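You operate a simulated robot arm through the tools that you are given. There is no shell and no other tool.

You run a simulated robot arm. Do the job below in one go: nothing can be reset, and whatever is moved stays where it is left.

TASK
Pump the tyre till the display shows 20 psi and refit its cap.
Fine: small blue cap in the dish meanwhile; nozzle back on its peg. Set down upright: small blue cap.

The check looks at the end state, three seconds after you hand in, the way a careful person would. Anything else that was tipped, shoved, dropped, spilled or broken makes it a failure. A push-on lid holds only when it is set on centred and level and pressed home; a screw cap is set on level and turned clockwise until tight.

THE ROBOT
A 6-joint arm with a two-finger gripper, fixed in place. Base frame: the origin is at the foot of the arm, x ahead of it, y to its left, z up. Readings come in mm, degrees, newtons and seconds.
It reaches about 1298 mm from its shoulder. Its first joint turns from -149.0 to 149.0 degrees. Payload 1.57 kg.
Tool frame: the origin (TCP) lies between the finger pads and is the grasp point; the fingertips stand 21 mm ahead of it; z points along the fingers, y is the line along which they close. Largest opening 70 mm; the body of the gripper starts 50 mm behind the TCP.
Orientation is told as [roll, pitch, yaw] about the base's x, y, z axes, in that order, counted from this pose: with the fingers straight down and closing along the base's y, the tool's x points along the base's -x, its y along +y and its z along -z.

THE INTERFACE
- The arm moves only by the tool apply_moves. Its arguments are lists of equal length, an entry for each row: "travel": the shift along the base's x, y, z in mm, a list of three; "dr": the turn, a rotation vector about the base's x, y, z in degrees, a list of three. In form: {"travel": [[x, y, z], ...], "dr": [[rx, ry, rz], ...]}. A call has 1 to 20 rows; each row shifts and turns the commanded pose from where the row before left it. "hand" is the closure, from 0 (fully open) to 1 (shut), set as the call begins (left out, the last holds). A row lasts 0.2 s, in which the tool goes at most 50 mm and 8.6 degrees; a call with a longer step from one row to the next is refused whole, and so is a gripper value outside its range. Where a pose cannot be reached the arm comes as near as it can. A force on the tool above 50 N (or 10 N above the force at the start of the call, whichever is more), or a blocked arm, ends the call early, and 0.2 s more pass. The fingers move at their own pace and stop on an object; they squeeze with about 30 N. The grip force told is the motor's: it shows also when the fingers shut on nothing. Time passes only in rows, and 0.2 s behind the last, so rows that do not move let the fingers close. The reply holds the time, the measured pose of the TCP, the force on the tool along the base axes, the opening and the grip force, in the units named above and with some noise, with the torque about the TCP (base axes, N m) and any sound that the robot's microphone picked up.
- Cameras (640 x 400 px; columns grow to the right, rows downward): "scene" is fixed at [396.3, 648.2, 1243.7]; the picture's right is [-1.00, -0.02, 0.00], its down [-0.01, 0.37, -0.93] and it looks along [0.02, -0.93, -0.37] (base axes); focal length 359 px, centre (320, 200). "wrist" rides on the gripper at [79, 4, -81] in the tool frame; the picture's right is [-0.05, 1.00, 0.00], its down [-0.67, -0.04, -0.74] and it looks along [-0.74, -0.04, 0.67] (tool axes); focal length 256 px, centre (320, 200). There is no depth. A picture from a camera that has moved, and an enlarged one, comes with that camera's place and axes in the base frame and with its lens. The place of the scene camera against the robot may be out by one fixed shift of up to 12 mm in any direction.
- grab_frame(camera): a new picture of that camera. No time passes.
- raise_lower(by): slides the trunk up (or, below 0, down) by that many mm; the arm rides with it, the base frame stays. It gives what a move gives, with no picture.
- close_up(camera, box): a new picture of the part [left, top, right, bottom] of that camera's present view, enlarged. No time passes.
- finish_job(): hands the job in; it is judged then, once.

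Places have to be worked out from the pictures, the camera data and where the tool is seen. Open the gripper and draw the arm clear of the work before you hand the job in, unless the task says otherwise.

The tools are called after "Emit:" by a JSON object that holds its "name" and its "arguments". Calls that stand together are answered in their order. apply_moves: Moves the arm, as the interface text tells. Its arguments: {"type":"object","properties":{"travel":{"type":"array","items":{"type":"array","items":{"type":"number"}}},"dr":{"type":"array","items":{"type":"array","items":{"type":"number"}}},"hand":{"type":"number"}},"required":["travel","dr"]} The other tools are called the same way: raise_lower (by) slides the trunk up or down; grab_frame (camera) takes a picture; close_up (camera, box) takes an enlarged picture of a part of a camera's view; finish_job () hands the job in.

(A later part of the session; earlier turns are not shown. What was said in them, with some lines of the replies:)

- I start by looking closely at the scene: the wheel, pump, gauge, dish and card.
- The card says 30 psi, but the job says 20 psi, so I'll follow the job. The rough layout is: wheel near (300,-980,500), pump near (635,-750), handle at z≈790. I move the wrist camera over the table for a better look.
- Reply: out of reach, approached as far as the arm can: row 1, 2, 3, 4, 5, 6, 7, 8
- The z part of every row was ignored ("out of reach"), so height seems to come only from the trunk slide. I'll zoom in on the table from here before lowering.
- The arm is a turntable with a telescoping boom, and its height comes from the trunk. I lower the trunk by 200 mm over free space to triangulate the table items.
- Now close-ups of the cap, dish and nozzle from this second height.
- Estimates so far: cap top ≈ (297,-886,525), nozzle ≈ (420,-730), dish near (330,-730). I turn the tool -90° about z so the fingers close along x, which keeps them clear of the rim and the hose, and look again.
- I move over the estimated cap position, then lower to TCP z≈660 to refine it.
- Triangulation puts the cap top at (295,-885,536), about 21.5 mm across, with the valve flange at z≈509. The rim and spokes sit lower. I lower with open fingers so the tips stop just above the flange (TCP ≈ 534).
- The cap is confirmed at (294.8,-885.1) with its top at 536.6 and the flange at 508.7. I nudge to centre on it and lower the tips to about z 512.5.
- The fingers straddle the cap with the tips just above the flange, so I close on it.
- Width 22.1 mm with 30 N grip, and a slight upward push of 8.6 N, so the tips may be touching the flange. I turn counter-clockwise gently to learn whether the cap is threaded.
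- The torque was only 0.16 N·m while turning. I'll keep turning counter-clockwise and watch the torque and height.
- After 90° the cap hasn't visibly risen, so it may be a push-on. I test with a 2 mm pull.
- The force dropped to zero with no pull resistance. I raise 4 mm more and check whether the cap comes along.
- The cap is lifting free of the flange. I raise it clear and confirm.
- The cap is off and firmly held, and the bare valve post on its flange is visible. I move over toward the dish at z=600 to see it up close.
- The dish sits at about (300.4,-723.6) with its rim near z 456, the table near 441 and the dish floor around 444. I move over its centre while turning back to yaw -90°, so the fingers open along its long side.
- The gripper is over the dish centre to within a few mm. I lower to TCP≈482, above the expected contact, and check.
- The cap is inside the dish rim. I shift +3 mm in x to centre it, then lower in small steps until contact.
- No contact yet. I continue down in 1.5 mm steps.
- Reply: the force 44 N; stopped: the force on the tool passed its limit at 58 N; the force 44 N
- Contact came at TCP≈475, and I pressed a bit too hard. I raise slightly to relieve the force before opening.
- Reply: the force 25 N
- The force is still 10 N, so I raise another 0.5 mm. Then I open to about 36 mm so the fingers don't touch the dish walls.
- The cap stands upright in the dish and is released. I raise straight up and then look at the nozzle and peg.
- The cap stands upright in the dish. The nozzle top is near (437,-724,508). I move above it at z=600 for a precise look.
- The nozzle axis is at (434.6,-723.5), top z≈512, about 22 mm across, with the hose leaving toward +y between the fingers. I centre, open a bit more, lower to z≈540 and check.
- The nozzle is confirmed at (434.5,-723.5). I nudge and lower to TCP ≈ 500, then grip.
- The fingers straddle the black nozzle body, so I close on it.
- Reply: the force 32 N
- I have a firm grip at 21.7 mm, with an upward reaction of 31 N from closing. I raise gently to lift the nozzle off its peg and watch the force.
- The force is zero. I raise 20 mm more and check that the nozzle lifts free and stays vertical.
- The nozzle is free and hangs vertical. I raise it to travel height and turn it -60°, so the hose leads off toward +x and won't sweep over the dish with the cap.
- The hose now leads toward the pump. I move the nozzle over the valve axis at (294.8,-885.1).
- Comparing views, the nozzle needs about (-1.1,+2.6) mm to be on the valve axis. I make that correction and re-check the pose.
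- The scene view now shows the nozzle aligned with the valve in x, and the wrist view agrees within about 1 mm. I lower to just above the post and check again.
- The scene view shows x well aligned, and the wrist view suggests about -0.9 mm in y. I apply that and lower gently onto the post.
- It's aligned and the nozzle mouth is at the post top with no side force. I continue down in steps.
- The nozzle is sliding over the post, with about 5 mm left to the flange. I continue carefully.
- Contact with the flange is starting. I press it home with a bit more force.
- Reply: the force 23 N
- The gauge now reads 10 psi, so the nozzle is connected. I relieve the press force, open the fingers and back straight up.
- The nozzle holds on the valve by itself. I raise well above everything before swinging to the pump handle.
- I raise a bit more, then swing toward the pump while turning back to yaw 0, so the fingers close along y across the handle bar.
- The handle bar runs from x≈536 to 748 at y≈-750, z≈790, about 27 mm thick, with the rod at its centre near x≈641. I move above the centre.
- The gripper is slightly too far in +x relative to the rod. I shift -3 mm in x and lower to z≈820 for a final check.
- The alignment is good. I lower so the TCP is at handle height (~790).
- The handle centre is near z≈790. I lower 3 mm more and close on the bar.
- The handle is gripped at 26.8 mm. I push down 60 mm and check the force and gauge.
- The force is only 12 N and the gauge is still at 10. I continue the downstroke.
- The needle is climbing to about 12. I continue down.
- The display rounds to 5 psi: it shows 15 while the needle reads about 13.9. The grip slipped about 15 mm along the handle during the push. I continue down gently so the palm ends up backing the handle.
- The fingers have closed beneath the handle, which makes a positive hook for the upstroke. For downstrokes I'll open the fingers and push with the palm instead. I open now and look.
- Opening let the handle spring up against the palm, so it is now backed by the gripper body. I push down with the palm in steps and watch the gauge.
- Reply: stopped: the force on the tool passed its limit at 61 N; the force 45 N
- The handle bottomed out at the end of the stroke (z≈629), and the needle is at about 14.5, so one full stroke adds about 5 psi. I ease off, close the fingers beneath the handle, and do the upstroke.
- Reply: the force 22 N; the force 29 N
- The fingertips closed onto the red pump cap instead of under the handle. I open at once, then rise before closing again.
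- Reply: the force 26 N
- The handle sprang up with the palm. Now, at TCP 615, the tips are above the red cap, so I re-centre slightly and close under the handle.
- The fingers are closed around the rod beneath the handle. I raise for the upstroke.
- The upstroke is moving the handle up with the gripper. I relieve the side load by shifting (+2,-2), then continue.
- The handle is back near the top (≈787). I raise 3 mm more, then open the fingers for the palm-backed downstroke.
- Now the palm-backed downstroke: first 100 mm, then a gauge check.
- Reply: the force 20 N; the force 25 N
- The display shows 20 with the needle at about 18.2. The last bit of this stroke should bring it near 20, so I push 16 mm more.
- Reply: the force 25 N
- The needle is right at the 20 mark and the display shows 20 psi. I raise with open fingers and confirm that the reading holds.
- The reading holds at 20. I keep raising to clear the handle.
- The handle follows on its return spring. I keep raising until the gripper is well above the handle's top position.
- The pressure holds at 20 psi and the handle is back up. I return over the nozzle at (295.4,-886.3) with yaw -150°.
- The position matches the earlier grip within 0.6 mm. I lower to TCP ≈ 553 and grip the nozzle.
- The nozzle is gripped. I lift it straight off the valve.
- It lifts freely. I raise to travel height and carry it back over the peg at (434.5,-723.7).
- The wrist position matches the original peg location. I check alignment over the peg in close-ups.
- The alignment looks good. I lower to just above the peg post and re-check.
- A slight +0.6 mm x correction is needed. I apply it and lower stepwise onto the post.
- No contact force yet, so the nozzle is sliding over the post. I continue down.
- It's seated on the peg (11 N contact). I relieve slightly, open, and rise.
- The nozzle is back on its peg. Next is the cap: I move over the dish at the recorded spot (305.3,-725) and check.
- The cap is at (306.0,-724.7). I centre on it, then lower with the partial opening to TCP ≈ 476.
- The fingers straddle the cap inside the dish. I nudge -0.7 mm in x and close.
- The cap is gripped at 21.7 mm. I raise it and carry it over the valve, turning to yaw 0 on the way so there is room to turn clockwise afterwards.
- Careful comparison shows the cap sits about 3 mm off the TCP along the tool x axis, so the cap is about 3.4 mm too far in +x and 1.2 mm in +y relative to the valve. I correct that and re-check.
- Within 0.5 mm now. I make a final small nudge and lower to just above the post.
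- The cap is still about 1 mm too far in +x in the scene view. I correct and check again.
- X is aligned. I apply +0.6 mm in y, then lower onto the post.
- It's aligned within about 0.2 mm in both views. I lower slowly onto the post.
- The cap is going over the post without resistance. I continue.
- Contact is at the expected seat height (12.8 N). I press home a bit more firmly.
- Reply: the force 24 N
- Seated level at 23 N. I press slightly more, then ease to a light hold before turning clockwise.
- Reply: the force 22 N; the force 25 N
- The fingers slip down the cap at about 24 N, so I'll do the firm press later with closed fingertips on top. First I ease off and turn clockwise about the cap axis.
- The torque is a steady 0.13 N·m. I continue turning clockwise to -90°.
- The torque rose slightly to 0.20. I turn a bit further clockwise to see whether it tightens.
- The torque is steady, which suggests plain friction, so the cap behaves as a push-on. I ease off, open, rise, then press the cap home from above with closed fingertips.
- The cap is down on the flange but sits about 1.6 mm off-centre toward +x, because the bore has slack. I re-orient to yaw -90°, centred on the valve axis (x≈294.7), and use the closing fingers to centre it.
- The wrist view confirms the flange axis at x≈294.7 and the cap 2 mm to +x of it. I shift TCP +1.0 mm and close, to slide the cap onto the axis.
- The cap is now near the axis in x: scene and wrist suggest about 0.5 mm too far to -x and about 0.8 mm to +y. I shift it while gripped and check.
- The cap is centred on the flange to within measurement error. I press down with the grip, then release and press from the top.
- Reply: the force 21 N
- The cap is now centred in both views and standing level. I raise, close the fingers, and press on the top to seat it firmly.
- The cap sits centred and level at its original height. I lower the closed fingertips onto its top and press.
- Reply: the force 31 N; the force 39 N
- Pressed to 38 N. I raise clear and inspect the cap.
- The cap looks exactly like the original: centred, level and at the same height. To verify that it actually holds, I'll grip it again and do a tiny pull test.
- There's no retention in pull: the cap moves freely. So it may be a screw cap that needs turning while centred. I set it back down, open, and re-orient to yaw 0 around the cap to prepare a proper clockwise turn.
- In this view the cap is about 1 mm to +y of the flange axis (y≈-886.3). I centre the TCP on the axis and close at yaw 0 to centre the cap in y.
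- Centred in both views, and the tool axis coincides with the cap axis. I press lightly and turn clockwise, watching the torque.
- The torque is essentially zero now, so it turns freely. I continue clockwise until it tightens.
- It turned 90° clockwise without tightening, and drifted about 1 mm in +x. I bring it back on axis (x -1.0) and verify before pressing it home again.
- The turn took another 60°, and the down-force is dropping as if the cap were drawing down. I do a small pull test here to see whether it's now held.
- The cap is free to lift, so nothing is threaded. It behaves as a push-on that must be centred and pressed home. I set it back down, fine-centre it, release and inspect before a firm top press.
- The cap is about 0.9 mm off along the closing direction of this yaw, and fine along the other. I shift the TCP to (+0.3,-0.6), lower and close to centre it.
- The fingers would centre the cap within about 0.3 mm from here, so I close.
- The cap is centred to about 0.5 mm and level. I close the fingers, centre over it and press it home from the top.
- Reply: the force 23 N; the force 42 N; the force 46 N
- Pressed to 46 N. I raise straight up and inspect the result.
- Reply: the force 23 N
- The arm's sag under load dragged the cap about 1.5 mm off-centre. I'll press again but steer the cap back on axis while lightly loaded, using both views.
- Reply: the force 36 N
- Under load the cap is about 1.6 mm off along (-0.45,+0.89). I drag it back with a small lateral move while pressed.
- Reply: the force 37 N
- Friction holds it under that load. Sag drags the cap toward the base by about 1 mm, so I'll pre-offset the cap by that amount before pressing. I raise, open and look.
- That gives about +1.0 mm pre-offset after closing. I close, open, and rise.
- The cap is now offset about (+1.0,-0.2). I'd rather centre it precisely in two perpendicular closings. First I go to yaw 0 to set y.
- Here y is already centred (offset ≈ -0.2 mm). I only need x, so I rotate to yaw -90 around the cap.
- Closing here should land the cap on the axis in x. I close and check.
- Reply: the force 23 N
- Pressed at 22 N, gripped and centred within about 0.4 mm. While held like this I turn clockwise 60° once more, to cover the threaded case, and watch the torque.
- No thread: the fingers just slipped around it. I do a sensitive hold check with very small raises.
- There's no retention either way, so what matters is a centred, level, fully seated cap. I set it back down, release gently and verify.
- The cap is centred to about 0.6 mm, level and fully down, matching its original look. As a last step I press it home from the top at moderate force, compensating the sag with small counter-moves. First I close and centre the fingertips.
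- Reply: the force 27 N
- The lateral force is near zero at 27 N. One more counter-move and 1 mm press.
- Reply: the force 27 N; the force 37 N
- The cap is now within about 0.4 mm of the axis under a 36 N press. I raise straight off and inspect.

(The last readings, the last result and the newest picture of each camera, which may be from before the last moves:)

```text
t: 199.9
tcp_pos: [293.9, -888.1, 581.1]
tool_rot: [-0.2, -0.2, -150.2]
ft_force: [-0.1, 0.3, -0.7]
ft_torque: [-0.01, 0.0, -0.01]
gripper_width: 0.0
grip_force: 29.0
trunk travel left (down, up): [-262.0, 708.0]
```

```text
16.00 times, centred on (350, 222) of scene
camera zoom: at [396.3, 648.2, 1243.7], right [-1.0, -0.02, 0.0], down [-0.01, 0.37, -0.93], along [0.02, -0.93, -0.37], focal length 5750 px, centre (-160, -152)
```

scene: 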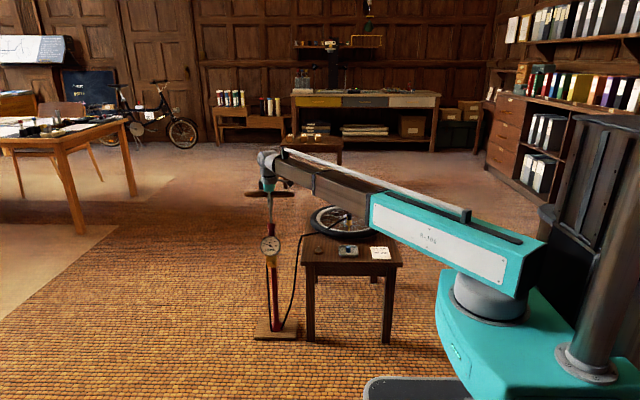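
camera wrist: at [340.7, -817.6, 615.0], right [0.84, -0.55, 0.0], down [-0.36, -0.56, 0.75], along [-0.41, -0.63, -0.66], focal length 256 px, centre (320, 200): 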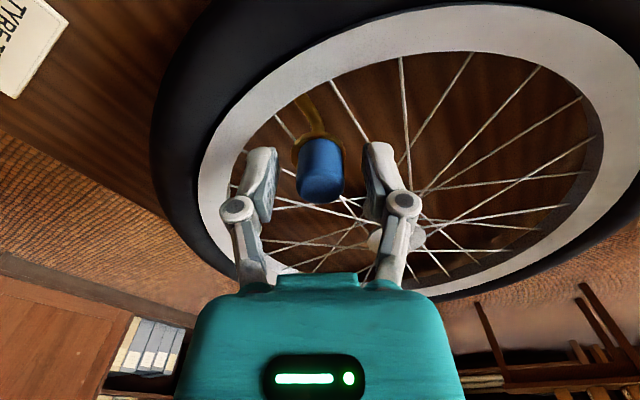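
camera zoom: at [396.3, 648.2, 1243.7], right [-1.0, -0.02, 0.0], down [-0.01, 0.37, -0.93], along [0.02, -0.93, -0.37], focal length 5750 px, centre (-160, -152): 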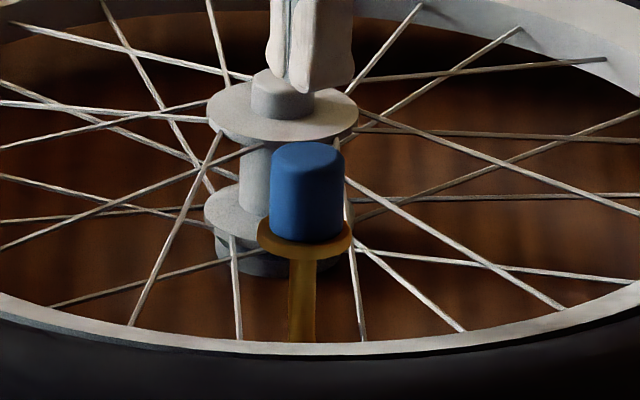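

The cap is centred to about 0.45 mm, level and fully seated. I now open the gripper, rise well clear and withdraw the arm.

Emit:
{"name": "raise_lower", "arguments": {"by": 320}}

Emit:
{"name": "apply_moves", "arguments": {"travel": [[0, 30, 0], [0, 30, 0], [0, 30, 0], [0, 30, 0], [0, 30, 0], [0, 30, 0], [0, 30, 0], [0, 30, 0], [0, 30, 0], [0, 30, 0]], "dr": [[0, 0, 7], [0, 0, 7], [0, 0, 7], [0, 0, 7], [0, 0, 7], [0, 0, 7], [0, 0, 7], [0, 0, 7], [0, 0, 7], [0, 0, 7]], "hand": 0}}

Emit:
{"name": "grab_frame", "arguments": {"camera": "scene"}}

Emit:
{"name": "close_up", "arguments": {"camera": "scene", "box": [290, 195, 410, 265]}}

Emit:
{"name": "close_up", "arguments": {"camera": "scene", "box": [230, 160, 330, 360]}}

Emit:
{"name": "close_up", "arguments": {"camera": "scene", "box": [335, 208, 365, 230]}}

```text
t: 203.1
tcp_pos: [294.3, -887.5, 900.4]
tool_rot: [-0.1, -0.2, -150.1]
ft_force: [0.8, -0.2, -0.9]
ft_torque: [-0.01, 0.01, 0.02]
gripper_width: 0.0
grip_force: 28.8
trunk travel left (down, up): [-582.0, 388.0]
```

```text
t: 205.2
tcp_pos: [293.7, -590.8, 900.6]
tool_rot: [-0.1, -0.2, -79.9]
ft_force: [-0.2, 0.0, 1.1]
ft_torque: [0.05, 0.03, 0.04]
gripper_width: 70.0
grip_force: 0.1
trunk travel left (down, up): [-582.0, 388.0]
```

```text
taken
```

scene: 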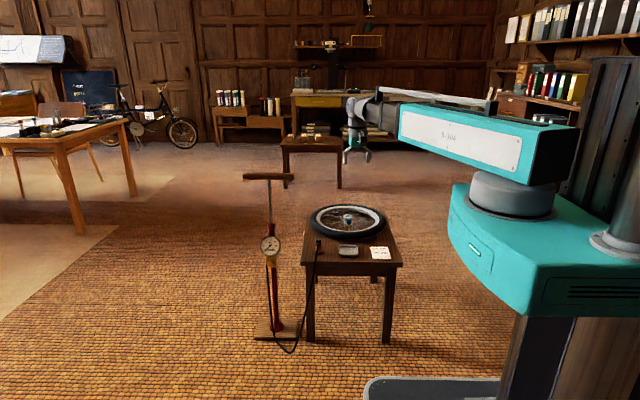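

```text
5.33 times, centred on (350, 230) of scene
camera zoom: at [396.3, 648.2, 1243.7], right [-1.0, -0.02, 0.0], down [-0.01, 0.37, -0.93], along [0.02, -0.93, -0.37], focal length 1917 px, centre (160, 40)
```

zoom: 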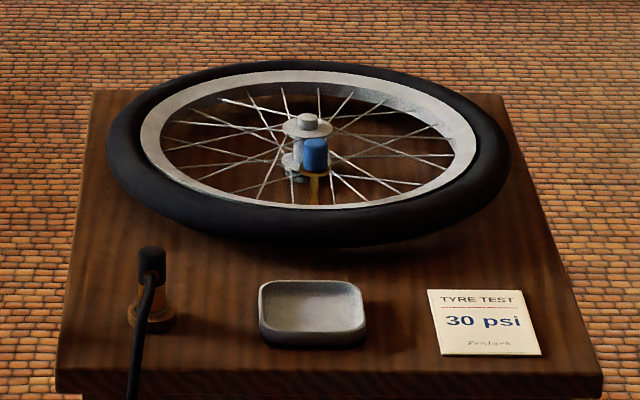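

```text
2.00 times, centred on (280, 260) of scene
camera zoom: at [396.3, 648.2, 1243.7], right [-1.0, -0.02, 0.0], down [-0.01, 0.37, -0.93], along [0.02, -0.93, -0.37], focal length 719 px, centre (400, 80)
```

zoom: 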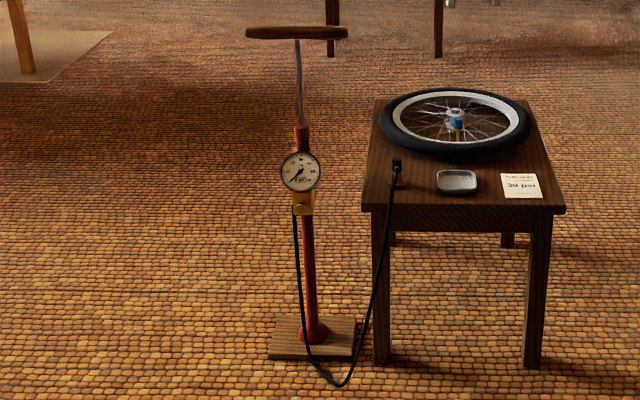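

```text
16.00 times, centred on (350, 219) of scene
camera zoom: at [396.3, 648.2, 1243.7], right [-1.0, -0.02, 0.0], down [-0.01, 0.37, -0.93], along [0.02, -0.93, -0.37], focal length 5750 px, centre (-160, -104)
```

zoom: 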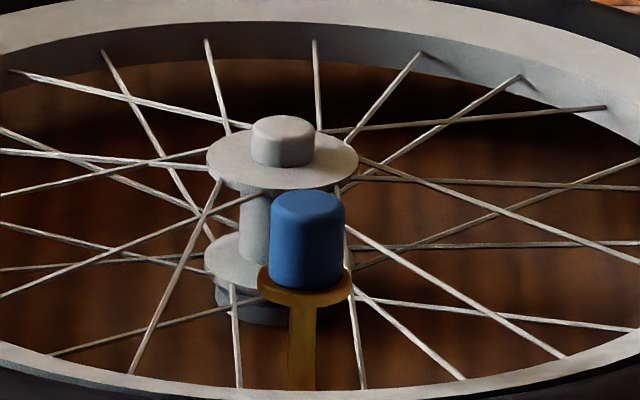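

Everything is in its end state: cap centred, upright and seated on the valve; nozzle on its peg; dish, card and pump as they were; handle back up; tyre pumped to the 20 psi display. The gripper is open and clear, so I hand in.

Emit:
{"name": "finish_job", "arguments": {}}

```text
The job is handed in.
```

I pumped the tyre until the display showed 20 psi and put the small blue cap back on the valve. The job is handed in, and I don't have the check's result.

- **Pressure:** the needle sat at about 19.6 and the display read 20 psi, and it held there while the nozzle was still on. The card on the table says 30 psi; I followed your 20. With the nozzle off, the gauge reads 0, so the 20 psi couldn't be checked again at the end.
- **Cap:** it stood upright in the dish while I pumped. It is now on the valve, within about 0.5 mm of centre, level, and at its original height after a 36 N press from above.
- **Cap not gripped:** the cap rests on the valve but isn't held. I tried pressing it (up to 46 N) and turning it clockwise, and it still lifted freely in every pull test. I saw no sign of a thread, and it had also lifted off freely at the start.
- **Nozzle:** back on its peg, hose leading off the same way as before.
- **Everything else:** the final pictures show the wheel, dish, card and pump standing as they were. The pump handle came back up on its own.

During the first stroke the fingertips closed briefly on the pump's red cap. I opened them at once and nothing moved.
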